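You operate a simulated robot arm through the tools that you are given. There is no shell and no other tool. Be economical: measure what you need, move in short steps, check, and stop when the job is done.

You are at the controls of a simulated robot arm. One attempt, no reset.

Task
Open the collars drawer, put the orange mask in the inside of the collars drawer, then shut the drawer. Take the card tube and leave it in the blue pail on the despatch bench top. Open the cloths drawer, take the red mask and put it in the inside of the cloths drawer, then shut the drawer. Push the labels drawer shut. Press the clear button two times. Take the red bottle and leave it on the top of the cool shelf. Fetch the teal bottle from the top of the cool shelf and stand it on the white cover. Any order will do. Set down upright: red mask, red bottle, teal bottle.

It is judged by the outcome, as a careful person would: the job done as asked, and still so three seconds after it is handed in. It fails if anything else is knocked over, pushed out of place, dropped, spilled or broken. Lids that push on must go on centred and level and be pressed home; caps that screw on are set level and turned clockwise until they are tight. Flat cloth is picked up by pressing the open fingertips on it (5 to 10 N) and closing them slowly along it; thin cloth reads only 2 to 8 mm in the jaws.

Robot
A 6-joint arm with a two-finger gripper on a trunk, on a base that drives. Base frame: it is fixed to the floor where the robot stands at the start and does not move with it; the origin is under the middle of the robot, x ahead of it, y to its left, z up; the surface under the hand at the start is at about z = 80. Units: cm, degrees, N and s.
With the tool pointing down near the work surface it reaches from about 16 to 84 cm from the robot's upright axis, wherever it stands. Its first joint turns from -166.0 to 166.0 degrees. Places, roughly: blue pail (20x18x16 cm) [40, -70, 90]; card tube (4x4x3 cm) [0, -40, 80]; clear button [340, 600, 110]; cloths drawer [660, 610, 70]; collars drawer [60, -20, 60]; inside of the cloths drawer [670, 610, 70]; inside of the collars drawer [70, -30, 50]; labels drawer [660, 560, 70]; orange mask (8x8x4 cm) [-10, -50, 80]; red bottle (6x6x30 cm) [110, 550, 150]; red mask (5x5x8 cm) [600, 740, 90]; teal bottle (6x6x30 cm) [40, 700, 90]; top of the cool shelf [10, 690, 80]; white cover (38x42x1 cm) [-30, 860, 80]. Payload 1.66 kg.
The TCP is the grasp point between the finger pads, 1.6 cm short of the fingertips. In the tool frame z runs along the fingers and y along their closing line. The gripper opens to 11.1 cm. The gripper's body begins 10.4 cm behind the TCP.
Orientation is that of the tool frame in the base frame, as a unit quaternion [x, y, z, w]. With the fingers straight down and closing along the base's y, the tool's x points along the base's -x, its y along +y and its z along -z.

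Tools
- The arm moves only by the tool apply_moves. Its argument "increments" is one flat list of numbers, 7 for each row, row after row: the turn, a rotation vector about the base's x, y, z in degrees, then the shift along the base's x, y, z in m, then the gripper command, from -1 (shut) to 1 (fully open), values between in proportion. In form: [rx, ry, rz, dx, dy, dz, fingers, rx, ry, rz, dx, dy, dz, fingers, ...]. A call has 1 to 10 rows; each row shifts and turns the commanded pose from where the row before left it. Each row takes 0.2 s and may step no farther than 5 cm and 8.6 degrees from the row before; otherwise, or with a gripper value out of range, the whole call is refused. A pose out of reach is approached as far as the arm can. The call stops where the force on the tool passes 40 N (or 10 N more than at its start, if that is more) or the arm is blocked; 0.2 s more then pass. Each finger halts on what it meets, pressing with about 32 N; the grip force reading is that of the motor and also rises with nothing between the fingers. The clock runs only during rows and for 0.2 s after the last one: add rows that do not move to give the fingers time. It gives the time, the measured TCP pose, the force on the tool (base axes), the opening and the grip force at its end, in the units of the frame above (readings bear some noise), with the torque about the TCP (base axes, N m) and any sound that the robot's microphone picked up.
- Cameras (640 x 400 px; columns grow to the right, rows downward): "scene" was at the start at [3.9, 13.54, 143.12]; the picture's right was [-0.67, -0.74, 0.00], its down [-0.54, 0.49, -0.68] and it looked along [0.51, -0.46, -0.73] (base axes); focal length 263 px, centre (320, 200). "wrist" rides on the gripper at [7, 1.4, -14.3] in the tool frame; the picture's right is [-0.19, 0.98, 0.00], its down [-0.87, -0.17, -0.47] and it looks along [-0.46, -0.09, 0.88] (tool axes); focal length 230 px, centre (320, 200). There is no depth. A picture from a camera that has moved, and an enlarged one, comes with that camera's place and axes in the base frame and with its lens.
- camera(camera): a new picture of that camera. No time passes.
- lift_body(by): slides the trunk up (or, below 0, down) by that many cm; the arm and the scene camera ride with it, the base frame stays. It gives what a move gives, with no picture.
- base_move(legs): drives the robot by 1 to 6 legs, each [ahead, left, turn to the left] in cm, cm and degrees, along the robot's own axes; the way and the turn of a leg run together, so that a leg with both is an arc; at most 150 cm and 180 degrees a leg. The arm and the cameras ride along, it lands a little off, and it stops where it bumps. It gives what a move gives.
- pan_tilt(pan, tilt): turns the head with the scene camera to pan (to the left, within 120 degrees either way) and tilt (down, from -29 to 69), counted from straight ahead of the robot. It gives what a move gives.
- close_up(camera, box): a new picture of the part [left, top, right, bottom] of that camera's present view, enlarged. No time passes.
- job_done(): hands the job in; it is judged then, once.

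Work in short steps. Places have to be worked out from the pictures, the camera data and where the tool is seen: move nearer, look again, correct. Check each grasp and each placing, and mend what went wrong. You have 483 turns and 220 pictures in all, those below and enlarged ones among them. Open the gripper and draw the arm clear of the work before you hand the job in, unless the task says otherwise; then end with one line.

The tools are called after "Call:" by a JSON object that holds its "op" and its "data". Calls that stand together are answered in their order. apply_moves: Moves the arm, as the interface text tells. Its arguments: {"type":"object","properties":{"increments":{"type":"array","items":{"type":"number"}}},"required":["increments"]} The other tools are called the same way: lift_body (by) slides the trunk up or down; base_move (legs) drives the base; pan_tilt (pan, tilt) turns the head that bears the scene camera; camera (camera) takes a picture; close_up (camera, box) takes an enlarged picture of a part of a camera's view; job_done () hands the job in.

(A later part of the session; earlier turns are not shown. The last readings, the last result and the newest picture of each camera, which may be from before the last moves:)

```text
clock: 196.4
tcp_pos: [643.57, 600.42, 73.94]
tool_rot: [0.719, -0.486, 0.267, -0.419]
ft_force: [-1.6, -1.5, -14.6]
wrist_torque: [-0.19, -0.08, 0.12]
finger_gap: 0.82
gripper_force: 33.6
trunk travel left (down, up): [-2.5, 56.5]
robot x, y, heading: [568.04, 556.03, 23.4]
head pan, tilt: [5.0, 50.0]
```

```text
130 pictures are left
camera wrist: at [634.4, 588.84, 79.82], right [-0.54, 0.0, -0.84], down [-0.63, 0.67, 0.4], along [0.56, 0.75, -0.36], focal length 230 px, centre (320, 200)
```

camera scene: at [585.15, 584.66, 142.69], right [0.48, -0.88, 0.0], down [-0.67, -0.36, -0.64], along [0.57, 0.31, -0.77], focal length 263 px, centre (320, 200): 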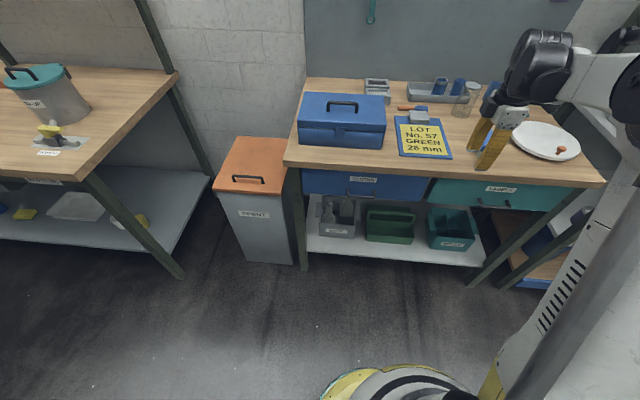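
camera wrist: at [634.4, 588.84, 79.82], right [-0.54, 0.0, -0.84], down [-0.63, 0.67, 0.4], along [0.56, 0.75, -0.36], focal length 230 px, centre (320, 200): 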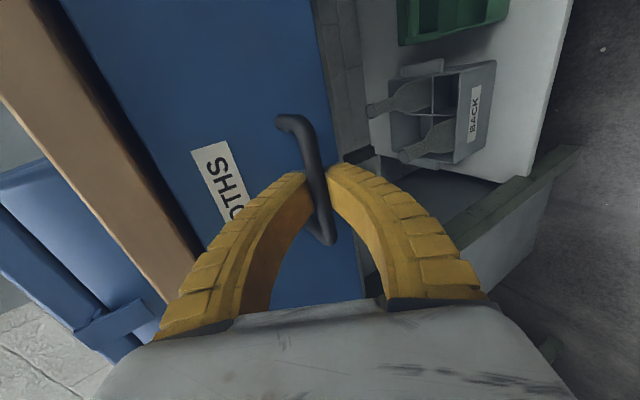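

Firm grip. Pull by backing the base 10 cm.

Call:
{"op": "base_move", "data": {"legs": [[-10, 0, 0]]}}

Call:
{"op": "camera", "data": {"camera": "wrist"}}

```text
clock: 197.7
tcp_pos: [634.01, 596.31, 73.6]
tool_rot: [0.722, -0.487, 0.265, -0.414]
ft_force: [-1.3, 0.3, -24.4]
wrist_torque: [-0.12, -0.25, -0.13]
finger_gap: 0.62
gripper_force: 29.6
trunk travel left (down, up): [-2.5, 56.5]
robot x, y, heading: [558.49, 551.6, 23.3]
head pan, tilt: [5.0, 50.0]
stopped in leg 1: the force on the tool passed its limit at 41 N (the readings are from after the stop); the commanded pose is now the measured one
```

```text
129 pictures are left
camera wrist: at [624.86, 584.85, 79.52], right [-0.55, 0.0, -0.84], down [-0.62, 0.67, 0.41], along [0.56, 0.74, -0.37], focal length 230 px, centre (320, 200)
```

wrist: 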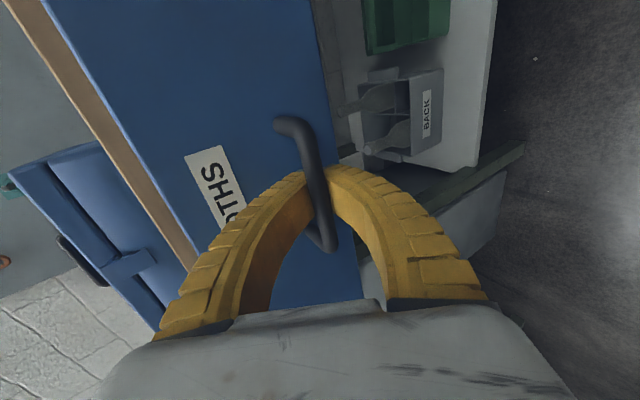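

Drawer moved 10 cm. Relieve the vertical preload by regripping 0.5 cm lower, then pull more.

Call:
{"op": "apply_moves", "data": {"increments": [0, 0, 0, 0, 0, 0, -0.5, 0, 0, 0, 0.004, 0.002, -0.006, -0.4, 0, 0, 0, 0, 0, 0, -0.4, 0, 0, 0, 0, 0, 0, -0.7, 0, 0, 0, 0, 0, 0, -1, 0, 0, 0, 0, 0, 0, -1]}}

Call:
{"op": "base_move", "data": {"legs": [[-9, 0, 0]]}}

Call:
{"op": "camera", "data": {"camera": "wrist"}}

Call:
{"op": "camera", "data": {"camera": "scene"}}

```text
clock: 199.1
tcp_pos: [634.42, 596.7, 73.3]
tool_rot: [0.72, -0.487, 0.265, -0.418]
ft_force: [-1.2, -1.6, -1.7]
wrist_torque: [0.01, -0.01, -0.02]
finger_gap: 0.6
gripper_force: 28.3
trunk travel left (down, up): [-2.5, 56.5]
robot x, y, heading: [558.08, 551.98, 23.2]
head pan, tilt: [5.0, 50.0]
```

```text
clock: 200.2
tcp_pos: [626.43, 592.99, 73.15]
tool_rot: [0.72, -0.487, 0.265, -0.418]
ft_force: [-0.7, -0.7, -1.4]
wrist_torque: [0.01, 0.0, -0.01]
finger_gap: 0.61
gripper_force: 28.3
trunk travel left (down, up): [-2.5, 56.5]
robot x, y, heading: [550.56, 548.15, 23.4]
head pan, tilt: [5.0, 50.0]
```

```text
128 pictures are left
camera wrist: at [617.14, 581.49, 79.09], right [-0.54, 0.0, -0.84], down [-0.63, 0.67, 0.41], along [0.56, 0.75, -0.36], focal length 230 px, centre (320, 200)
```

wrist: 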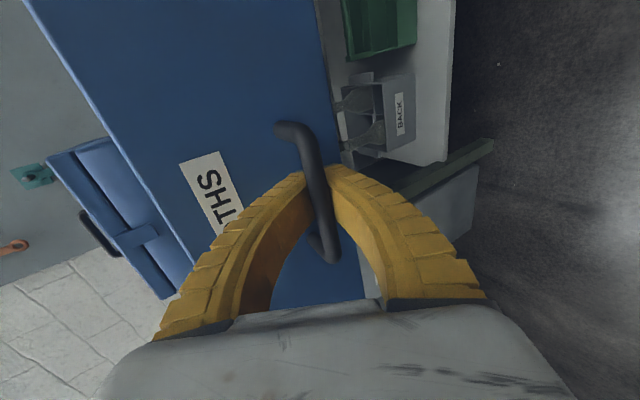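

```text
127 pictures are left
camera scene: at [547.82, 568.55, 142.69], right [0.47, -0.88, 0.0], down [-0.67, -0.36, -0.64], along [0.57, 0.31, -0.77], focal length 263 px, centre (320, 200)
```

scene: 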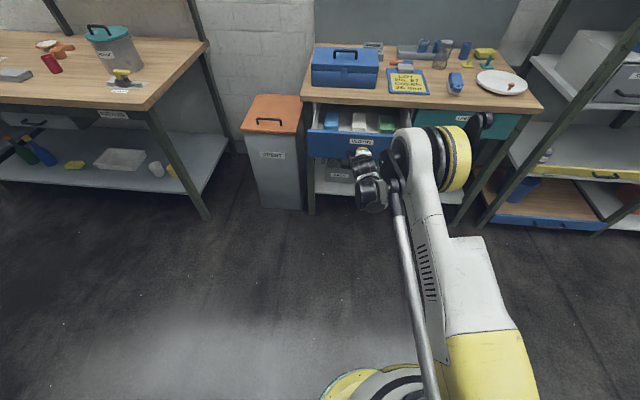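

The drawer is ~19 cm open and has folded cloths in it. Zoom in to see the free space.

Call:
{"op": "close_up", "data": {"camera": "scene", "box": [290, 40, 450, 180]}}

```text
2.86 times, centred on (370, 110) of scene
camera zoom: at [547.82, 568.55, 142.69], right [0.47, -0.88, 0.0], down [-0.67, -0.36, -0.64], along [0.57, 0.31, -0.77], focal length 752 px, centre (177, 457)
```

zoom: 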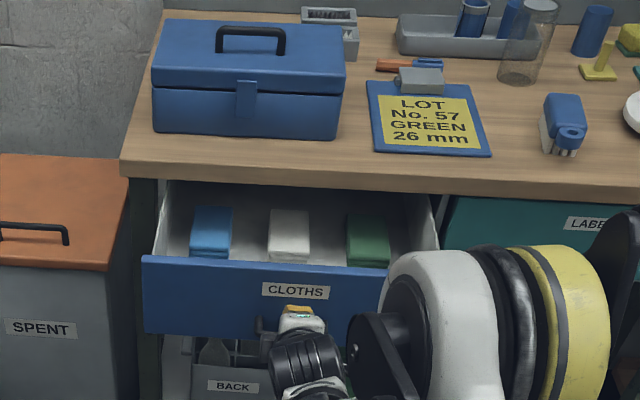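

Free floor lies behind the cloths; pull the drawer another 7 cm for room.

Call:
{"op": "base_move", "data": {"legs": [[-7, 0, 0]]}}

Call:
{"op": "close_up", "data": {"camera": "scene", "box": [290, 20, 450, 160]}}

```text
clock: 201.2
tcp_pos: [619.93, 590.37, 73.18]
tool_rot: [0.72, -0.486, 0.266, -0.417]
ft_force: [-1.5, -1.5, -1.3]
wrist_torque: [0.0, -0.01, -0.05]
finger_gap: 0.01
gripper_force: 29.0
trunk travel left (down, up): [-2.5, 56.5]
robot x, y, heading: [544.18, 545.89, 23.3]
head pan, tilt: [5.0, 50.0]
```

```text
2.86 times, centred on (370, 90) of scene
camera zoom: at [541.34, 565.75, 142.69], right [0.48, -0.88, 0.0], down [-0.67, -0.36, -0.64], along [0.57, 0.31, -0.77], focal length 752 px, centre (177, 514)
```

zoom: 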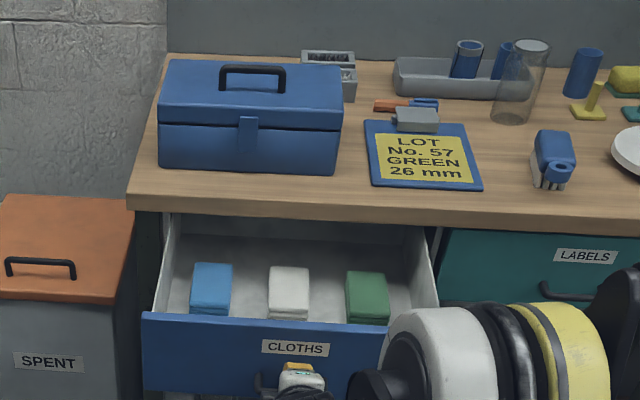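

Opened ~25 cm with ~10 cm free floor behind the cloths. Release the handle, back off and raise.

Call:
{"op": "apply_moves", "data": {"increments": [0, 0, 0, 0, 0, 0, -0.5, 0, 0, 0, 0, 0, 0, -0.2, 0, 0, 0, 0, 0, 0, 0, 0, 0, 0, -0.0265, -0.0115, 0.0165, 0, 0, 0, 0, -0.0265, -0.0115, 0.0165, 0, 0, 0, 0, -0.0265, -0.0115, 0.02, 0, -2.99, 6.88, 0, 0, 0, 0.04, 0, -2.99, 6.88, 0, 0, 0, 0.04, 0, -2.99, 6.88, 0, 0, 0, 0.04, 0, -2.99, 6.88, 0, 0, 0, 0.04, 0]}}

Call:
{"op": "apply_moves", "data": {"increments": [-2.99, 6.88, 0, 0, 0, 0.02, 0, -2.99, 6.88, 0, 0, 0, 0.02, 0, -2.99, 6.88, 0, 0, 0, 0, 0, -2.99, 6.88, 0, 0, 0, 0, 0, 0, 0, 0, 0, 0, 0, 0]}}

Call:
{"op": "pan_tilt", "data": {"pan": 45, "tilt": 40}}

Call:
{"op": "camera", "data": {"camera": "scene"}}

```text
clock: 203.4
tcp_pos: [611.96, 587.04, 94.39]
tool_rot: [0.803, -0.541, 0.135, -0.212]
ft_force: [-0.1, -0.1, -1.0]
wrist_torque: [0.02, 0.05, -0.01]
finger_gap: 5.75
gripper_force: 1.4
trunk travel left (down, up): [-2.5, 56.5]
robot x, y, heading: [543.84, 545.66, 23.2]
head pan, tilt: [5.0, 50.0]
```

```text
clock: 204.6
tcp_pos: [611.96, 586.85, 98.37]
tool_rot: [0.828, -0.56, -0.004, 0.006]
ft_force: [0.3, -0.7, -0.9]
wrist_torque: [0.0, 0.03, 0.0]
finger_gap: 5.77
gripper_force: 1.9
trunk travel left (down, up): [-2.5, 56.5]
robot x, y, heading: [543.72, 545.4, 23.6]
head pan, tilt: [5.0, 50.0]
```

```text
clock: 205.7
tcp_pos: [611.85, 586.88, 98.47]
tool_rot: [0.829, -0.559, -0.003, 0.005]
ft_force: [0.5, 0.2, 0.1]
wrist_torque: [0.01, 0.01, 0.01]
finger_gap: 5.76
gripper_force: 1.5
trunk travel left (down, up): [-2.5, 56.5]
robot x, y, heading: [543.74, 545.7, 23.5]
head pan, tilt: [45.0, 40.0]
```

```text
124 pictures are left
camera scene: at [537.68, 569.99, 144.11], right [0.93, -0.37, 0.0], down [-0.24, -0.6, -0.77], along [0.28, 0.71, -0.64], focal length 263 px, centre (320, 200)
```

scene: 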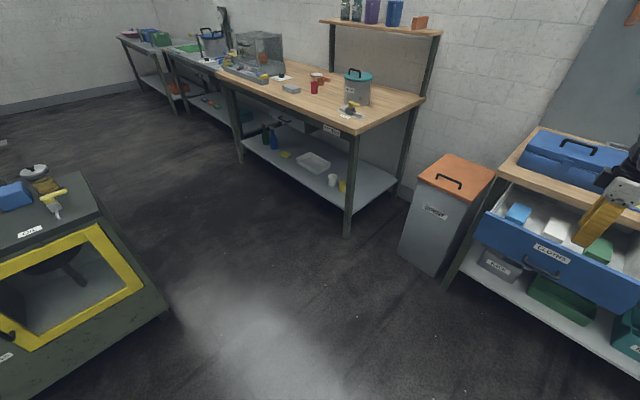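

Red mask stands on the next bench at about [602,745]. Retract the arm over the robot, then drive around to face it.

Call:
{"op": "apply_moves", "data": {"increments": [0, 0, 0, -0.0413, -0.018, 0.015, 0, 0, 0, 0, -0.0413, -0.018, 0.015, 0, 0, 0, 0, -0.0413, -0.018, 0.015, 0, 0, 0, 0, -0.0413, -0.018, 0.015, 0, 0, 0, 0, -0.0413, -0.018, 0.015, 0, 0, 0, 0, -0.0413, -0.018, 0.015, 0, 0, 0, 0, -0.0413, -0.018, 0.015, 0, 0, 0, 0, -0.0413, -0.018, 0.015, 0, 0, 0, 0, -0.0413, -0.018, 0.0, 0]}}

Call:
{"op": "base_move", "data": {"legs": [[50, 65, 0], [12, 75, 0]]}}

Call:
{"op": "pan_tilt", "data": {"pan": 10, "tilt": 45}}

Call:
{"op": "camera", "data": {"camera": "scene"}}

```text
clock: 207.7
tcp_pos: [574.5, 570.64, 110.42]
tool_rot: [0.829, -0.56, -0.003, 0.006]
ft_force: [-0.3, 0.1, 0.0]
wrist_torque: [0.0, 0.03, 0.02]
finger_gap: 5.76
gripper_force: 1.4
trunk travel left (down, up): [-2.5, 56.5]
robot x, y, heading: [544.01, 545.51, 23.4]
head pan, tilt: [45.0, 40.0]
```

```text
clock: 215.7
tcp_pos: [578.73, 721.8, 110.47]
tool_rot: [0.822, -0.57, -0.003, 0.005]
ft_force: [-0.4, -0.3, -0.5]
wrist_torque: [-0.01, 0.0, 0.03]
finger_gap: 5.75
gripper_force: 1.4
trunk travel left (down, up): [-2.5, 56.5]
robot x, y, heading: [547.43, 697.22, 21.9]
head pan, tilt: [45.0, 40.0]
```

```text
clock: 216.7
tcp_pos: [578.7, 721.81, 110.32]
tool_rot: [0.822, -0.57, -0.003, 0.005]
ft_force: [-0.2, 0.1, -0.1]
wrist_torque: [0.0, 0.0, -0.04]
finger_gap: 5.75
gripper_force: 1.8
trunk travel left (down, up): [-2.5, 56.5]
robot x, y, heading: [547.6, 697.38, 22.2]
head pan, tilt: [10.0, 45.0]
```

```text
123 pictures are left
camera scene: at [545.39, 718.49, 143.38], right [0.53, -0.85, 0.0], down [-0.6, -0.38, -0.71], along [0.6, 0.38, -0.71], focal length 263 px, centre (320, 200)
```

scene: 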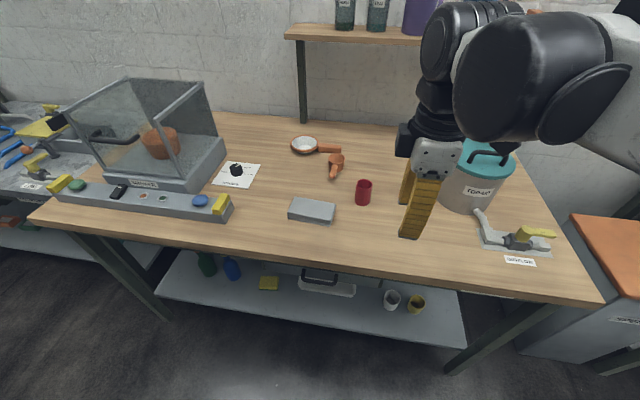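

Red mask (small cup-like cylinder) at about [600,737]. Move above it and look with the wrist camera.

Call:
{"op": "apply_moves", "data": {"increments": [0, 0, 0, 0.035, 0.026, 0, 0.4, 0, 0, 0, 0.035, 0.026, 0, 0.4, 0, 0, 0, 0.035, 0.026, 0, 0.4, 0, 0, 0, 0.035, 0.026, 0, 0.4, 0, 0, 0, 0.035, 0.026, 0, 0.4, 0, 0, 0, 0.035, 0.026, 0, 0.4, 0, 0, 0, 0, 0, 0, 0.4]}}

Call:
{"op": "camera", "data": {"camera": "wrist"}}

Call:
{"op": "camera", "data": {"camera": "scene"}}

```text
clock: 218.3
tcp_pos: [599.8, 737.29, 110.18]
tool_rot: [0.822, -0.57, -0.004, 0.006]
ft_force: [0.5, -0.1, 0.4]
wrist_torque: [-0.01, 0.01, 0.0]
finger_gap: 7.92
gripper_force: 1.1
trunk travel left (down, up): [-2.5, 56.5]
robot x, y, heading: [547.45, 697.55, 21.9]
head pan, tilt: [10.0, 45.0]
```

```text
122 pictures are left
camera wrist: at [601.26, 730.55, 124.34], right [-0.99, -0.17, 0.01], down [-0.14, 0.87, 0.47], along [-0.09, 0.46, -0.88], focal length 230 px, centre (320, 200)
```

wrist: 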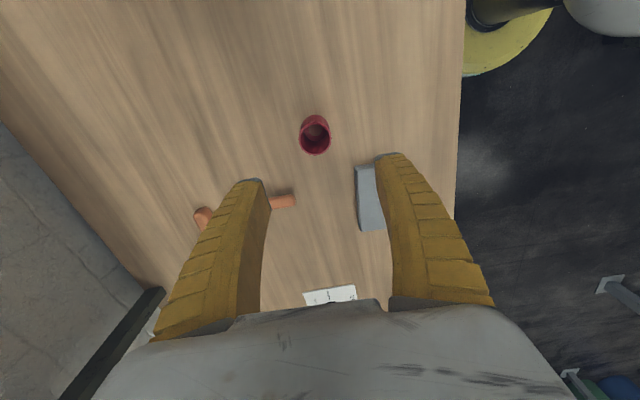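

```text
121 pictures are left
camera scene: at [545.43, 718.5, 143.38], right [0.53, -0.85, 0.0], down [-0.6, -0.38, -0.71], along [0.6, 0.38, -0.71], focal length 263 px, centre (320, 200)
```

scene: 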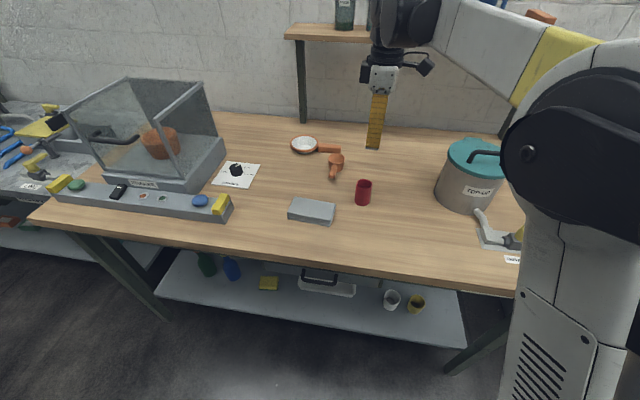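

Mask at ≈[600.4,737.6], standing on z≈84. Descend around it to z≈88.

Call:
{"op": "apply_moves", "data": {"increments": [0, 0, 0, 0.005, 0.003, -0.04, 0.4, 0, 0, 0, 0, 0, -0.045, 0.4, 0, 0, 0, 0, 0, -0.045, 0.4, 0, 0, 0, 0, 0, -0.045, 0.4, 0, 0, 0, 0, 0, -0.04, 0.4, 0, 0, 0, 0, 0, 0, 0.4]}}

Call:
{"op": "camera", "data": {"camera": "wrist"}}

Call:
{"op": "close_up", "data": {"camera": "scene", "box": [280, 120, 460, 240]}}

```text
clock: 219.7
tcp_pos: [600.16, 737.68, 88.78]
tool_rot: [0.823, -0.569, -0.004, 0.004]
ft_force: [-0.1, -0.1, 0.2]
wrist_torque: [-0.04, 0.05, 0.01]
finger_gap: 7.91
gripper_force: 1.3
trunk travel left (down, up): [-2.5, 56.5]
robot x, y, heading: [547.39, 697.52, 21.9]
head pan, tilt: [10.0, 45.0]
```

```text
120 pictures are left
camera wrist: at [601.54, 730.73, 102.92], right [-0.99, -0.17, 0.01], down [-0.14, 0.87, 0.47], along [-0.09, 0.46, -0.88], focal length 230 px, centre (320, 200)
```

wrist: 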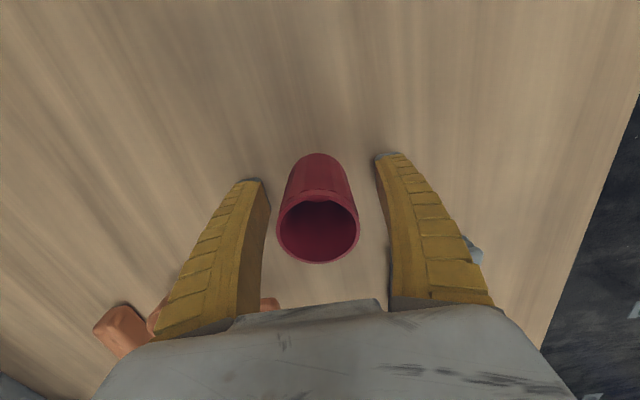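

```text
3.33 times, centred on (370, 180) of scene
camera zoom: at [545.41, 718.49, 143.39], right [0.53, -0.85, 0.0], down [-0.6, -0.38, -0.71], along [0.6, 0.38, -0.71], focal length 878 px, centre (153, 267)
```

zoom: 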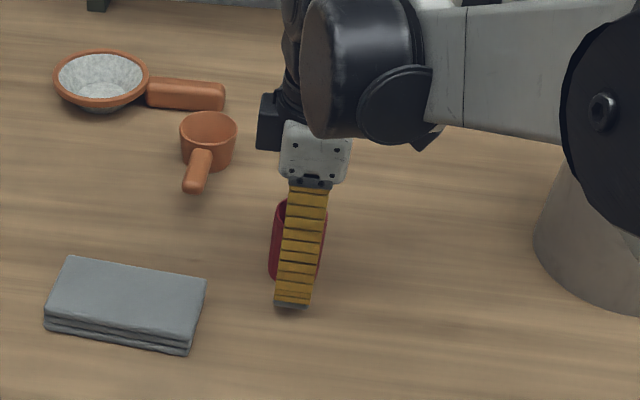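

Well centred. Lower 1 cm, close gently, and lift.

Call:
{"op": "apply_moves", "data": {"increments": [0, 0, 0, 0, 0, -0.01, 0.4, 0, 0, 0, 0, 0, 0, 0.1, 0, 0, 0, 0, 0, 0, -0.1, 0, 0, 0, 0, 0, 0, -0.2, 0, 0, 0, 0, 0, 0, -0.2]}}

```text
clock: 220.9
tcp_pos: [600.13, 737.72, 87.82]
tool_rot: [0.822, -0.569, -0.003, 0.005]
ft_force: [0.3, 0.7, -0.2]
wrist_torque: [-0.03, 0.01, -0.01]
finger_gap: 4.69
gripper_force: 1.7
trunk travel left (down, up): [-2.5, 56.5]
robot x, y, heading: [547.63, 697.17, 22.0]
head pan, tilt: [10.0, 45.0]
```

Not yet gripped (1.7 N at 4.69). Close further.

Call:
{"op": "apply_moves", "data": {"increments": [0, 0, 0, 0, 0, 0, -0.27, 0, 0, 0, 0, 0, 0, -0.32, 0, 0, 0, 0, 0, 0, -0.32]}}

```text
clock: 221.7
tcp_pos: [600.27, 737.57, 87.78]
tool_rot: [0.822, -0.569, -0.003, 0.005]
ft_force: [-0.1, 0.9, 4.1]
wrist_torque: [0.1, 0.08, 0.0]
finger_gap: 3.97
gripper_force: 32.0
trunk travel left (down, up): [-2.5, 56.5]
robot x, y, heading: [547.52, 697.36, 22.1]
head pan, tilt: [10.0, 45.0]
```

Gripped (3.97 cm). Lift and retract.

Call:
{"op": "apply_moves", "data": {"increments": [0, 0, 0, 0, 0, 0.03, -0.32, 0, 0, 0, 0, 0, 0.045, -0.32, 0, 0, 0, 0, 0, 0.045, -0.32, 0, 0, 0, 0, 0, 0.045, -0.32, 0, 0, 0, 0, 0, 0.045, -0.32, 0, 0, 0, 0, 0, 0.035, -0.32, 0, 0, 0, -0.035, -0.026, 0, -0.32, 0, 0, 0, -0.035, -0.026, 0, -0.32, 0, 0, 0, -0.035, -0.026, 0, -0.32, 0, 0, 0, -0.035, -0.026, 0, -0.32]}}

Call:
{"op": "camera", "data": {"camera": "wrist"}}

```text
clock: 223.9
tcp_pos: [586.0, 727.26, 112.43]
tool_rot: [0.822, -0.569, -0.003, 0.005]
ft_force: [0.0, 0.4, -0.9]
wrist_torque: [0.0, 0.0, 0.04]
finger_gap: 3.92
gripper_force: 32.1
trunk travel left (down, up): [-2.5, 56.5]
robot x, y, heading: [547.68, 697.56, 21.8]
head pan, tilt: [10.0, 45.0]
```

```text
118 pictures are left
camera wrist: at [587.4, 720.38, 126.61], right [-0.99, -0.17, 0.01], down [-0.14, 0.87, 0.47], along [-0.09, 0.46, -0.88], focal length 230 px, centre (320, 200)
```

wrist: 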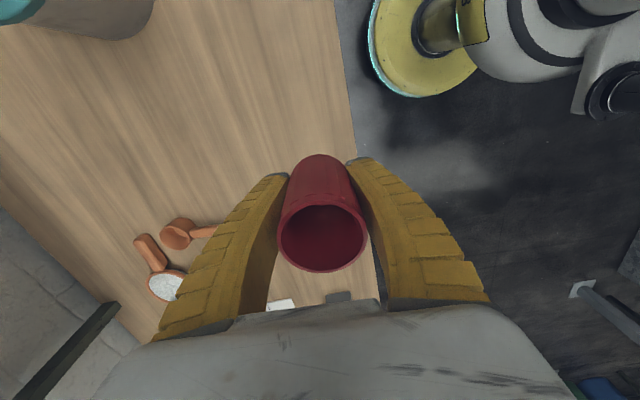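

Held upright. The free spots in the drawer are the gaps between the cloths. Drive back in front of the cloths drawer.

Call:
{"op": "base_move", "data": {"legs": [[-12, -75, 1.5], [-6, -62, 0]]}}

Call:
{"op": "pan_tilt", "data": {"pan": 5, "tilt": 55}}

Call:
{"op": "camera", "data": {"camera": "scene"}}

Call:
{"op": "camera", "data": {"camera": "wrist"}}

```text
clock: 231.0
tcp_pos: [621.08, 596.62, 112.41]
tool_rot: [0.827, -0.563, -0.003, 0.005]
ft_force: [0.1, -0.4, -0.7]
wrist_torque: [-0.01, -0.03, 0.02]
finger_gap: 3.89
gripper_force: 32.6
trunk travel left (down, up): [-2.5, 56.5]
robot x, y, heading: [583.11, 565.66, 22.9]
head pan, tilt: [10.0, 45.0]
```

```text
clock: 231.7
tcp_pos: [621.19, 596.58, 112.37]
tool_rot: [0.827, -0.563, -0.004, 0.006]
ft_force: [-0.1, 0.2, -0.3]
wrist_torque: [-0.04, 0.04, -0.02]
finger_gap: 3.76
gripper_force: 32.1
trunk travel left (down, up): [-2.5, 56.5]
robot x, y, heading: [583.11, 566.03, 23.1]
head pan, tilt: [5.0, 55.0]
```

```text
117 pictures are left
camera scene: at [580.13, 586.05, 142.04], right [0.47, -0.88, 0.0], down [-0.72, -0.38, -0.57], along [0.51, 0.27, -0.82], focal length 263 px, centre (320, 200)
```

scene: 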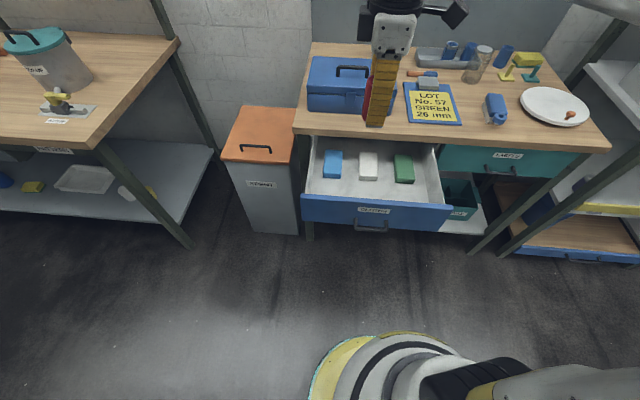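

```text
116 pictures are left
camera wrist: at [622.65, 589.68, 126.61], right [-0.98, -0.18, 0.01], down [-0.16, 0.87, 0.47], along [-0.1, 0.46, -0.88], focal length 230 px, centre (320, 200)
```

wrist: 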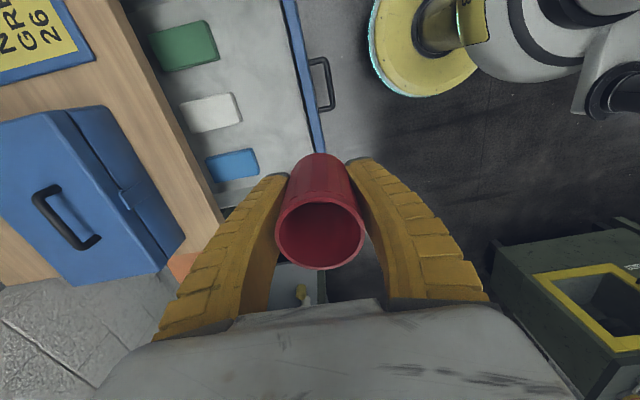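

There is free floor between the cloths and the drawer front (d≈811–823). Move to d≈817, n≈295 and lower to z≈85.

Call:
{"op": "apply_moves", "data": {"increments": [0, 0, 0, 0.034, 0.0, 0, -0.32, 0, 0, 0, 0.034, 0.0, 0, -0.32, 0, 0, 0, 0.034, 0.0, 0, -0.32, 0, 0, 0, 0, 0, -0.045, -0.32, 0, 0, 0, 0, 0, -0.045, -0.32, 0, 0, 0, 0, 0, -0.045, -0.32, 0, 0, 0, 0, 0, -0.045, -0.32, 0, 0, 0, 0, 0, -0.045, -0.32, 0, 0, 0, 0, 0, 0, -0.32]}}

Call:
{"op": "camera", "data": {"camera": "wrist"}}

Call:
{"op": "close_up", "data": {"camera": "scene", "box": [280, 80, 480, 240]}}

```text
clock: 233.7
tcp_pos: [631.52, 596.48, 89.74]
tool_rot: [0.827, -0.563, -0.004, 0.006]
ft_force: [-0.8, 0.2, -0.5]
wrist_torque: [-0.03, 0.02, 0.01]
finger_gap: 4.09
gripper_force: 12.4
trunk travel left (down, up): [-2.5, 56.5]
robot x, y, heading: [583.08, 565.99, 22.9]
head pan, tilt: [5.0, 55.0]
```

```text
115 pictures are left
camera wrist: at [632.98, 589.62, 103.91], right [-0.98, -0.18, 0.01], down [-0.16, 0.87, 0.47], along [-0.1, 0.46, -0.88], focal length 230 px, centre (320, 200)
```

wrist: 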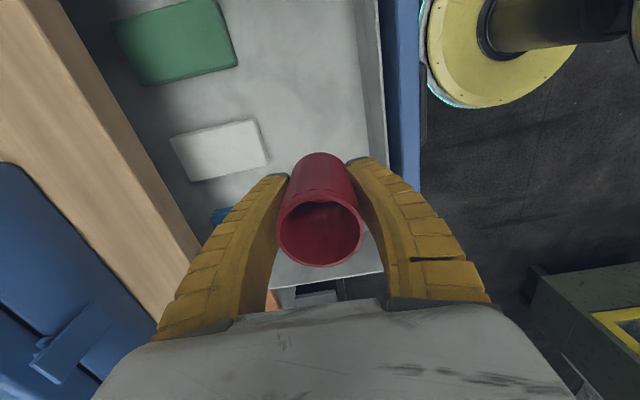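

```text
2.50 times, centred on (380, 160) of scene
camera zoom: at [580.15, 586.06, 142.04], right [0.47, -0.88, 0.0], down [-0.72, -0.38, -0.57], along [0.51, 0.27, -0.82], focal length 658 px, centre (170, 300)
```

zoom: 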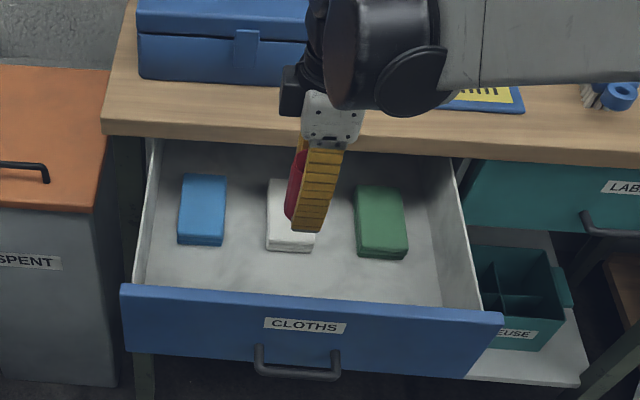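

Well placed over the free floor. Descend, feeling for the floor.

Call:
{"op": "apply_moves", "data": {"increments": [0, 0, 0, 0, 0, -0.03, -0.32, 0, 0, 0, 0, 0, -0.03, -0.32, 0, 0, 0, 0, 0, -0.03, -0.32, 0, 0, 0, 0, 0, -0.02, -0.32, 0, 0, 0, 0, 0, -0.01, -0.32, 0, 0, 0, 0, 0, -0.01, -0.32, 0, 0, 0, 0, 0, 0, -0.32]}}

Call:
{"op": "camera", "data": {"camera": "wrist"}}

```text
clock: 235.3
tcp_pos: [631.34, 596.56, 76.94]
tool_rot: [0.826, -0.563, -0.003, 0.005]
ft_force: [-1.0, -1.0, 0.3]
wrist_torque: [-0.01, -0.01, -0.01]
finger_gap: 3.89
gripper_force: 32.1
trunk travel left (down, up): [-2.5, 56.5]
robot x, y, heading: [582.99, 566.22, 22.9]
head pan, tilt: [5.0, 55.0]
```

```text
113 pictures are left
camera wrist: at [632.84, 589.67, 91.06], right [-0.98, -0.18, 0.01], down [-0.16, 0.87, 0.47], along [-0.1, 0.46, -0.88], focal length 230 px, centre (320, 200)
```

wrist: 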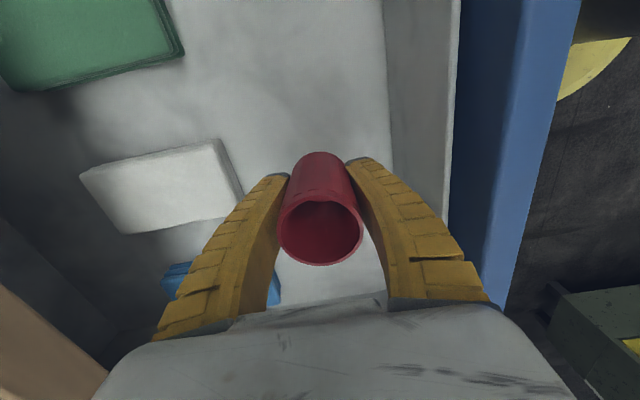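

Continue down in fine steps.

Call:
{"op": "apply_moves", "data": {"increments": [0, 0, 0, 0.005, 0.002, -0.005, -0.32, 0, 0, 0, 0, 0, -0.007, -0.32, 0, 0, 0, 0, 0, -0.007, -0.32, 0, 0, 0, 0, 0, -0.005, -0.32, 0, 0, 0, 0, 0, 0, -0.32]}}

```text
clock: 236.5
tcp_pos: [631.82, 596.71, 74.4]
tool_rot: [0.827, -0.563, -0.004, 0.006]
ft_force: [-0.7, 0.2, -0.8]
wrist_torque: [-0.01, 0.01, -0.01]
finger_gap: 3.85
gripper_force: 32.1
trunk travel left (down, up): [-2.5, 56.5]
robot x, y, heading: [583.13, 566.31, 22.8]
head pan, tilt: [5.0, 55.0]
```

Call:
{"op": "apply_moves", "data": {"increments": [0, 0, 0, 0, 0, -0.005, -0.32, 0, 0, 0, 0, 0, -0.005, -0.32, 0, 0, 0, 0, 0, -0.005, -0.32, 0, 0, 0, 0, 0, 0, -0.32]}}

Call:
{"op": "camera", "data": {"camera": "wrist"}}

Call:
{"op": "close_up", "data": {"camera": "scene", "box": [280, 80, 480, 240]}}

```text
clock: 237.5
tcp_pos: [631.66, 596.79, 73.12]
tool_rot: [0.827, -0.563, -0.003, 0.005]
ft_force: [-1.0, -0.1, 19.3]
wrist_torque: [0.39, 0.13, 0.02]
finger_gap: 3.95
gripper_force: 31.9
trunk travel left (down, up): [-2.5, 56.5]
robot x, y, heading: [583.42, 566.1, 23.1]
head pan, tilt: [5.0, 55.0]
```

```text
112 pictures are left
camera wrist: at [633.22, 589.84, 87.32], right [-0.98, -0.18, 0.01], down [-0.16, 0.87, 0.47], along [-0.1, 0.46, -0.88], focal length 230 px, centre (320, 200)
```

wrist: 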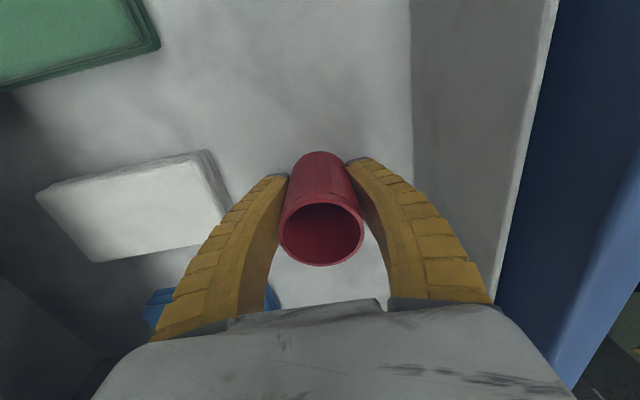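

```text
2.50 times, centred on (380, 160) of scene
camera zoom: at [580.0, 585.96, 142.07], right [0.47, -0.88, 0.0], down [-0.72, -0.38, -0.57], along [0.51, 0.27, -0.82], focal length 658 px, centre (170, 300)
```

zoom: 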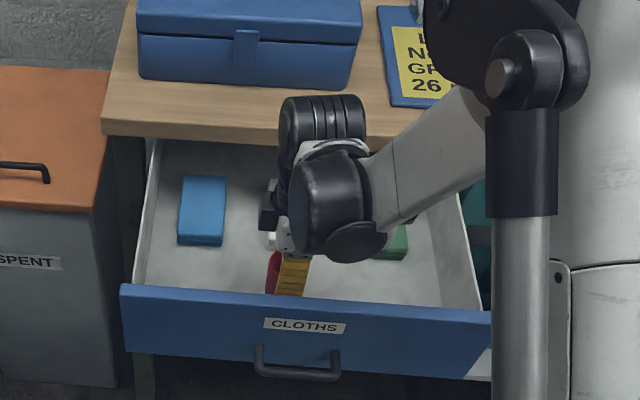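

Floor contact. Ease 2 mm, open slowly and rise.

Call:
{"op": "apply_moves", "data": {"increments": [0, 0, 0, 0, 0, 0.002, -0.28, 0, 0, 0, 0, 0, 0, -0.22, 0, 0, 0, 0, 0, 0, -0.1, 0, 0, 0, 0, 0, 0, 0.0, 0, 0, 0, 0, 0, 0, 0.05, 0, 0, 0, 0, 0, 0.02, 0.05, 0, 0, 0, 0, 0, 0.04, 0.05, 0, 0, 0, 0, 0, 0.045, 0.05, 0, 0, 0, 0, 0, 0.045, 0.05, 0, 0, 0, 0, 0, 0.045, 0.05]}}

Call:
{"op": "camera", "data": {"camera": "wrist"}}

Call:
{"op": "close_up", "data": {"camera": "scene", "box": [280, 80, 480, 240]}}

```text
clock: 239.7
tcp_pos: [631.99, 596.66, 92.79]
tool_rot: [0.826, -0.563, -0.003, 0.005]
ft_force: [0.2, 0.5, -0.9]
wrist_torque: [-0.03, 0.01, 0.02]
finger_gap: 6.0
gripper_force: 1.1
trunk travel left (down, up): [-2.5, 56.5]
robot x, y, heading: [583.0, 566.26, 23.0]
head pan, tilt: [5.0, 55.0]
```

```text
110 pictures are left
camera wrist: at [633.34, 589.74, 107.02], right [-0.98, -0.18, 0.01], down [-0.16, 0.87, 0.47], along [-0.1, 0.46, -0.88], focal length 230 px, centre (320, 200)
```

wrist: 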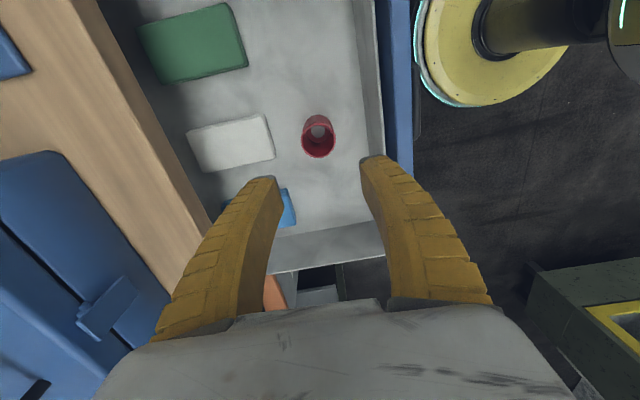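

```text
2.50 times, centred on (380, 160) of scene
camera zoom: at [580.12, 586.04, 142.04], right [0.47, -0.88, 0.0], down [-0.72, -0.38, -0.57], along [0.51, 0.27, -0.82], focal length 658 px, centre (170, 300)
```

zoom: 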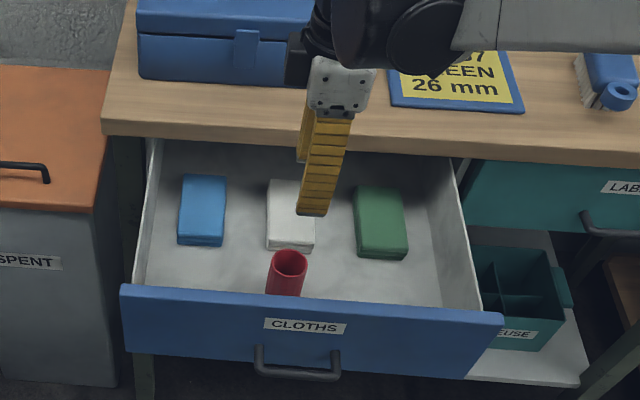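

Mask stands upright in the drawer. Now turn the tool, retreat, and back the base to push the drawer shut gently.

Call:
{"op": "apply_moves", "data": {"increments": [0, 0, 0, 0, 0, 0.045, -0.5, 0, 0, -8.18, -0.0183, -0.008, 0, -1, 0, 0, -8.18, -0.0183, -0.008, 0, -1, 0, 0, -8.18, -0.0183, -0.008, 0, -1, 0, 0, -8.18, -0.0183, -0.008, 0, -1, 0, 0, -8.18, -0.0183, -0.008, 0, -1, 0, 0, -8.18, -0.0183, -0.008, 0, -1, 0, 0, -8.18, -0.0183, -0.008, 0, -1, 0, 0, -8.18, -0.0183, -0.008, 0, -1, 0, 0, -8.18, -0.0183, -0.008, 0, -1]}}

Call:
{"op": "apply_moves", "data": {"increments": [0, 0, -8.18, 0, 0, 0, -1, 0, 0, -8.18, 0, 0, 0, -1, 0, 0, 0, 0, 0, 0, -1]}}

Call:
{"op": "base_move", "data": {"legs": [[-27, 0, 0]]}}

Call:
{"op": "apply_moves", "data": {"increments": [2.66, -6.1, 0, 0.018, 0.008, -0.03, -1, 2.66, -6.1, 0, 0.018, 0.008, -0.03, -1, 2.66, -6.1, 0, 0.018, 0.008, -0.03, -1, 0, 0, 0, 0.018, 0.008, -0.03, -1, 0, 0, 0, 0.018, 0.008, -0.03, -1, 0, 0, 0, 0, 0, 0, -1]}}

Call:
{"op": "camera", "data": {"camera": "wrist"}}

Call:
{"op": "camera", "data": {"camera": "scene"}}

```text
clock: 241.9
tcp_pos: [615.4, 589.46, 97.07]
tool_rot: [-0.323, 0.946, 0.005, -0.002]
ft_force: [-0.1, -0.8, -0.3]
wrist_torque: [0.0, 0.01, -0.01]
finger_gap: 0.01
gripper_force: 28.7
trunk travel left (down, up): [-2.5, 56.5]
robot x, y, heading: [583.3, 566.07, 23.2]
head pan, tilt: [5.0, 55.0]
```

```text
clock: 242.7
tcp_pos: [615.46, 589.62, 97.14]
tool_rot: [-0.186, 0.983, 0.006, -0.001]
ft_force: [0.0, 0.4, -0.8]
wrist_torque: [-0.01, -0.02, 0.02]
finger_gap: 0.01
gripper_force: 28.4
trunk travel left (down, up): [-2.5, 56.5]
robot x, y, heading: [583.28, 565.61, 23.2]
head pan, tilt: [5.0, 55.0]
```

```text
clock: 244.6
tcp_pos: [590.79, 579.41, 97.18]
tool_rot: [-0.189, 0.982, 0.005, -0.001]
ft_force: [0.2, 0.4, -0.3]
wrist_torque: [0.03, 0.0, 0.0]
finger_gap: 0.0
gripper_force: 28.2
trunk travel left (down, up): [-2.5, 56.5]
robot x, y, heading: [558.85, 555.84, 23.3]
head pan, tilt: [5.0, 55.0]
```

```text
clock: 246.0
tcp_pos: [599.86, 583.3, 82.13]
tool_rot: [-0.189, 0.966, 0.043, 0.169]
ft_force: [0.3, 0.8, 0.7]
wrist_torque: [0.01, 0.02, -0.02]
finger_gap: 0.01
gripper_force: 28.4
trunk travel left (down, up): [-2.5, 56.5]
robot x, y, heading: [558.61, 555.36, 23.6]
head pan, tilt: [5.0, 55.0]
```

```text
108 pictures are left
camera wrist: at [588.85, 580.04, 93.12], right [-0.21, 0.97, 0.09], down [0.67, 0.08, 0.74], along [0.71, 0.21, -0.67], focal length 230 px, centre (320, 200)
```

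wrist: 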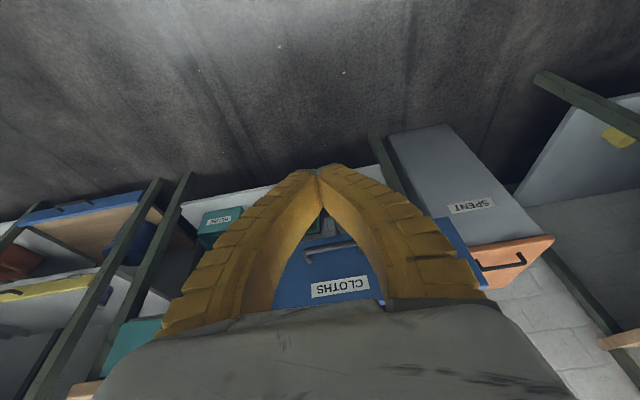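

```text
107 pictures are left
camera scene: at [555.51, 575.55, 142.04], right [0.48, -0.88, 0.0], down [-0.72, -0.39, -0.57], along [0.5, 0.27, -0.82], focal length 263 px, centre (320, 200)
```

scene: 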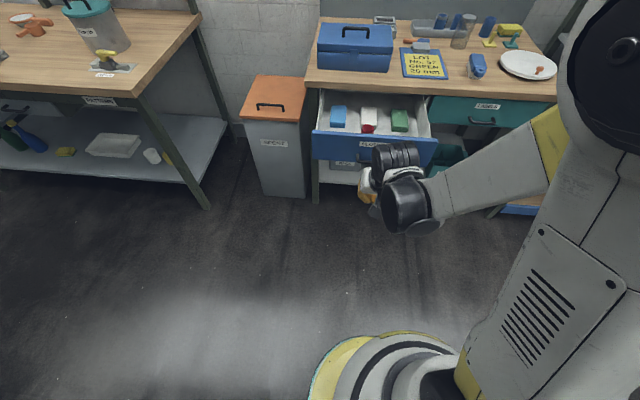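

Lower to bar height while extending.

Call:
{"op": "apply_moves", "data": {"increments": [0, 0, 0, 0.022, 0.008, -0.02, -1, 0, 0, 0, 0.022, 0.008, -0.02, -1, 0, 0, 0, 0.022, 0.008, -0.025, -1, 0, 0, 0, 0.02, 0.0075, -0.02, -1, 0, 0, 0, 0, 0, 0, -1]}}

Call:
{"op": "camera", "data": {"camera": "wrist"}}

```text
clock: 247.2
tcp_pos: [608.39, 586.43, 73.72]
tool_rot: [-0.189, 0.967, 0.044, 0.168]
ft_force: [-0.1, 0.9, 0.2]
wrist_torque: [0.0, 0.02, -0.01]
finger_gap: 0.01
gripper_force: 28.2
trunk travel left (down, up): [-2.5, 56.5]
robot x, y, heading: [558.57, 555.84, 23.3]
head pan, tilt: [5.0, 55.0]
```

```text
106 pictures are left
camera wrist: at [597.41, 583.19, 84.71], right [-0.21, 0.97, 0.09], down [0.67, 0.08, 0.74], along [0.71, 0.21, -0.67], focal length 230 px, centre (320, 200)
```

wrist: 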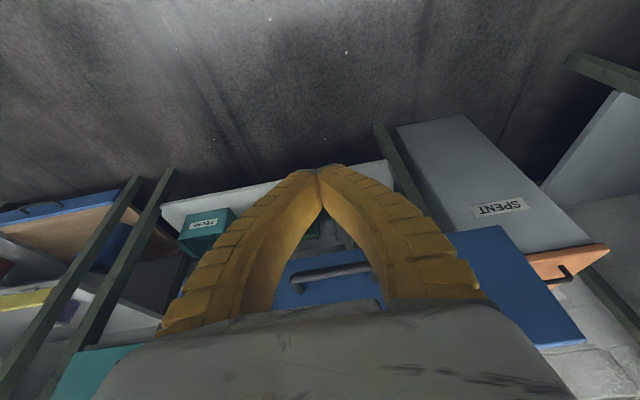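

Handle is straight ahead. Push slowly.

Call:
{"op": "apply_moves", "data": {"increments": [0, 0, 0, 0.0183, 0.008, 0, -1, 0, 0, 0, 0.0183, 0.008, 0, -1, 0, 0, 0, 0.0183, 0.008, 0, -1, 0, 0, 0, 0.0092, 0.004, 0, -1, 0, 0, 0, 0.0092, 0.004, 0, -1, 0, 0, 0, 0.0092, 0.004, 0, -1, 0, 0, 0, 0.0092, 0.004, 0, -1, 0, 0, 0, 0.0092, 0.004, 0, -1, 0, 0, 0, 0.0092, 0.004, 0, -1, 0, 0, 0, 0.0092, 0.004, 0, -1]}}

Call:
{"op": "apply_moves", "data": {"increments": [0, 0, 0, 0.011, 0.0048, 0, -1, 0, 0, 0, 0.011, 0.0048, 0, -1, 0, 0, 0, 0.011, 0.0048, 0, -1, 0, 0, 0, 0.011, 0.0048, 0, -1, 0, 0, 0, 0.011, 0.0048, 0, -1, 0, 0, 0, 0.011, 0.0048, 0, -1]}}

Call:
{"op": "close_up", "data": {"camera": "scene", "box": [280, 20, 500, 200]}}

```text
clock: 249.4
tcp_pos: [620.32, 591.64, 73.71]
tool_rot: [-0.189, 0.966, 0.045, 0.168]
ft_force: [0.5, -0.2, 0.7]
wrist_torque: [-0.01, 0.0, 0.03]
finger_gap: 0.01
gripper_force: 28.2
trunk travel left (down, up): [-2.5, 56.5]
robot x, y, heading: [558.44, 555.79, 23.4]
head pan, tilt: [5.0, 55.0]
```

```text
clock: 250.8
tcp_pos: [626.97, 594.69, 73.71]
tool_rot: [-0.188, 0.967, 0.044, 0.169]
ft_force: [-0.2, 0.2, -0.5]
wrist_torque: [-0.01, -0.01, -0.03]
finger_gap: 0.0
gripper_force: 29.0
trunk travel left (down, up): [-2.5, 56.5]
robot x, y, heading: [558.76, 555.81, 23.3]
head pan, tilt: [5.0, 55.0]
```

```text
2.22 times, centred on (390, 110) of scene
camera zoom: at [555.47, 575.54, 142.04], right [0.48, -0.88, 0.0], down [-0.72, -0.39, -0.57], along [0.5, 0.27, -0.82], focal length 585 px, centre (164, 400)
```

zoom: 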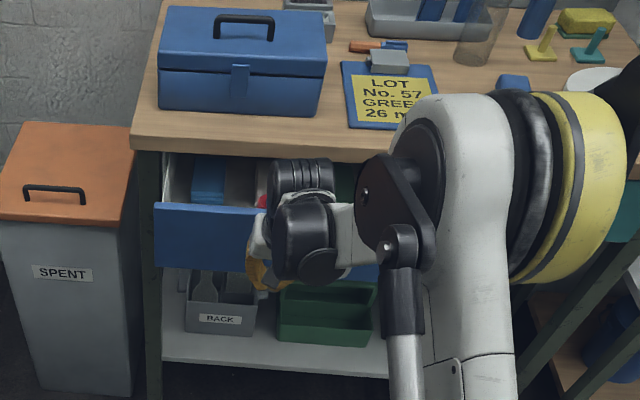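

Drawer is going in smoothly. Continue gently.

Call:
{"op": "apply_moves", "data": {"increments": [0, 0, 0, 0.0092, 0.004, 0, -1, 0, 0, 0, 0.0092, 0.004, 0, -1, 0, 0, 0, 0.0092, 0.004, 0, -1, 0, 0, 0, 0.0092, 0.004, 0, -1, 0, 0, 0, 0.0092, 0.004, 0, -1, 0, 0, 0, 0.0092, 0.004, 0, -1, 0, 0, 0, 0.0092, 0.004, 0, -1, 0, 0, 0, 0.0092, 0.004, 0, -1, 0, 0, 0, 0.0092, 0.004, 0, -1, 0, 0, 0, 0.0092, 0.004, 0, -1]}}

Call:
{"op": "close_up", "data": {"camera": "scene", "box": [280, 20, 500, 200]}}

```text
clock: 253.0
tcp_pos: [636.07, 598.72, 73.77]
tool_rot: [-0.188, 0.967, 0.044, 0.169]
ft_force: [-0.9, 0.8, -1.9]
wrist_torque: [-0.07, 0.07, 0.02]
finger_gap: 0.02
gripper_force: 28.4
trunk travel left (down, up): [-2.5, 56.5]
robot x, y, heading: [558.65, 555.73, 23.4]
head pan, tilt: [5.0, 55.0]
```

```text
2.22 times, centred on (390, 110) of scene
camera zoom: at [555.47, 575.54, 142.04], right [0.48, -0.88, 0.0], down [-0.72, -0.39, -0.57], along [0.5, 0.27, -0.82], focal length 585 px, centre (164, 400)
```

zoom: 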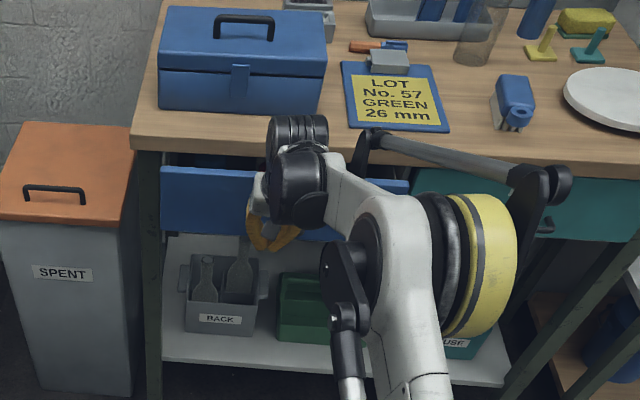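

Final ~5 cm until the stop.

Call:
{"op": "apply_moves", "data": {"increments": [0, 0, 0, 0.0092, 0.004, 0, -1, 0, 0, 0, 0.0092, 0.004, 0, -1, 0, 0, 0, 0.0092, 0.004, 0, -1, 0, 0, 0, 0.0092, 0.004, 0, -1, 0, 0, 0, 0.0046, 0.002, 0, -1, 0, 0, 0, 0.0046, 0.002, 0, -1, 0, 0, 0, 0.0046, 0.002, 0, -1, 0, 0, 0, 0.0046, 0.002, 0, -1]}}

Call:
{"op": "close_up", "data": {"camera": "scene", "box": [280, 20, 500, 200]}}

```text
clock: 254.8
tcp_pos: [639.16, 599.87, 74.04]
tool_rot: [-0.187, 0.967, 0.043, 0.169]
ft_force: [0.1, 0.4, -0.2]
wrist_torque: [0.01, 0.03, 0.01]
finger_gap: 0.0
gripper_force: 28.2
out of reach, approached as far as the arm can: row 4, 5, 6, 7, 8
trunk travel left (down, up): [-2.5, 56.5]
robot x, y, heading: [558.44, 555.92, 23.1]
head pan, tilt: [5.0, 55.0]
```

```text
2.22 times, centred on (390, 110) of scene
camera zoom: at [555.48, 575.53, 142.04], right [0.48, -0.88, 0.0], down [-0.72, -0.39, -0.57], along [0.5, 0.27, -0.82], focal length 585 px, centre (164, 400)
```

zoom: 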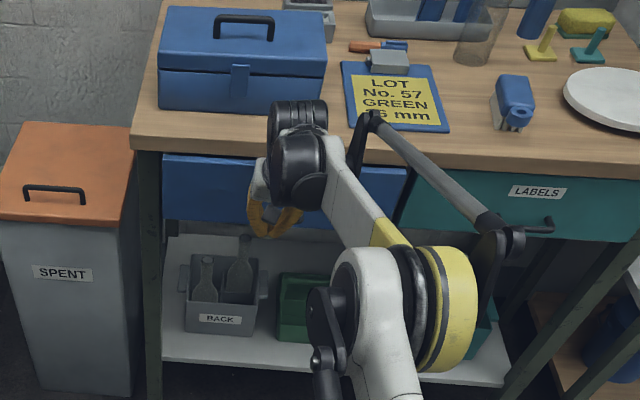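

Arm fully extended; push the last ~2 cm with the base.

Call:
{"op": "base_move", "data": {"legs": [[2, 0, 0]]}}

Call:
{"op": "base_move", "data": {"legs": [[1.5, 0, 0]]}}

Call:
{"op": "close_up", "data": {"camera": "scene", "box": [280, 20, 500, 200]}}

```text
clock: 255.6
tcp_pos: [641.11, 600.61, 74.03]
tool_rot: [-0.188, 0.966, 0.043, 0.17]
ft_force: [-4.4, -0.6, -1.5]
wrist_torque: [-0.06, -0.01, 0.03]
finger_gap: 0.02
gripper_force: 28.7
trunk travel left (down, up): [-2.5, 56.5]
robot x, y, heading: [560.2, 556.21, 23.5]
head pan, tilt: [5.0, 55.0]
```

```text
clock: 256.4
tcp_pos: [641.09, 600.78, 73.78]
tool_rot: [-0.189, 0.968, 0.042, 0.161]
ft_force: [-4.5, -2.7, -1.1]
wrist_torque: [0.0, 0.02, 0.01]
finger_gap: 0.6
gripper_force: 29.1
trunk travel left (down, up): [-2.5, 56.5]
robot x, y, heading: [560.43, 556.7, 23.7]
head pan, tilt: [5.0, 55.0]
stopped in leg 1: the force on the tool passed its limit at 61 N (the readings are from after the stop); the commanded pose is now the measured one
```

```text
2.22 times, centred on (390, 110) of scene
camera zoom: at [557.76, 576.52, 142.05], right [0.48, -0.88, 0.0], down [-0.72, -0.39, -0.57], along [0.5, 0.27, -0.82], focal length 585 px, centre (164, 400)
```

zoom: 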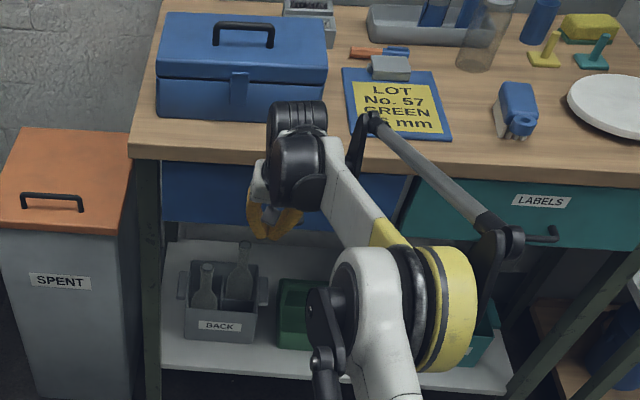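

It hit the stop (d≈827.6 like the labels drawer). Back off by the base and look at both drawers.

Call:
{"op": "base_move", "data": {"legs": [[-14, 0, 0]]}}

Call:
{"op": "apply_moves", "data": {"increments": [-2.66, 6.1, 0, -0.03, -0.013, 0.035, -0.5, -2.66, 6.1, 0, -0.03, -0.013, 0.035, 0, -2.66, 6.1, 0, -0.03, -0.013, 0.035, 0, 0, 0, 0, -0.03, -0.013, 0.035, 0, 0, 0, 0, -0.03, -0.013, 0.035, 0, 0, 0, 0, -0.03, -0.013, 0.035, 0, 0, 0, 0, -0.03, -0.013, 0.035, 0, 0, 0, 0, -0.03, -0.013, 0.035, 0, 0, 0, 0, -0.03, -0.013, 0.035, 0, 0, 0, 0, -0.03, -0.013, 0.03, 0]}}

Call:
{"op": "camera", "data": {"camera": "scene"}}

```text
clock: 257.7
tcp_pos: [628.18, 594.91, 73.79]
tool_rot: [-0.189, 0.968, 0.042, 0.161]
ft_force: [-0.2, -0.3, 0.1]
wrist_torque: [-0.01, -0.01, -0.02]
finger_gap: 0.0
gripper_force: 28.8
trunk travel left (down, up): [-2.5, 56.5]
robot x, y, heading: [547.91, 550.97, 23.3]
head pan, tilt: [5.0, 55.0]
```

```text
clock: 259.9
tcp_pos: [598.1, 582.06, 108.38]
tool_rot: [-0.19, 0.982, 0.005, -0.007]
ft_force: [-0.3, 0.0, 0.6]
wrist_torque: [0.01, 0.01, 0.02]
finger_gap: 5.72
gripper_force: 1.6
trunk travel left (down, up): [-2.5, 56.5]
robot x, y, heading: [547.31, 551.05, 23.3]
head pan, tilt: [5.0, 55.0]
```

```text
101 pictures are left
camera scene: at [544.66, 570.85, 142.05], right [0.47, -0.88, 0.0], down [-0.72, -0.39, -0.57], along [0.51, 0.27, -0.82], focal length 263 px, centre (320, 200)
```

scene: 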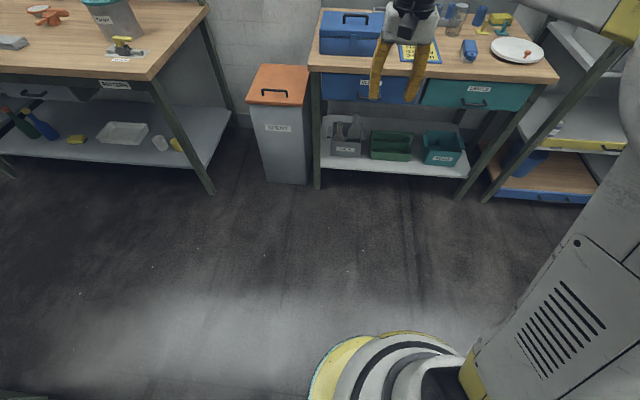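

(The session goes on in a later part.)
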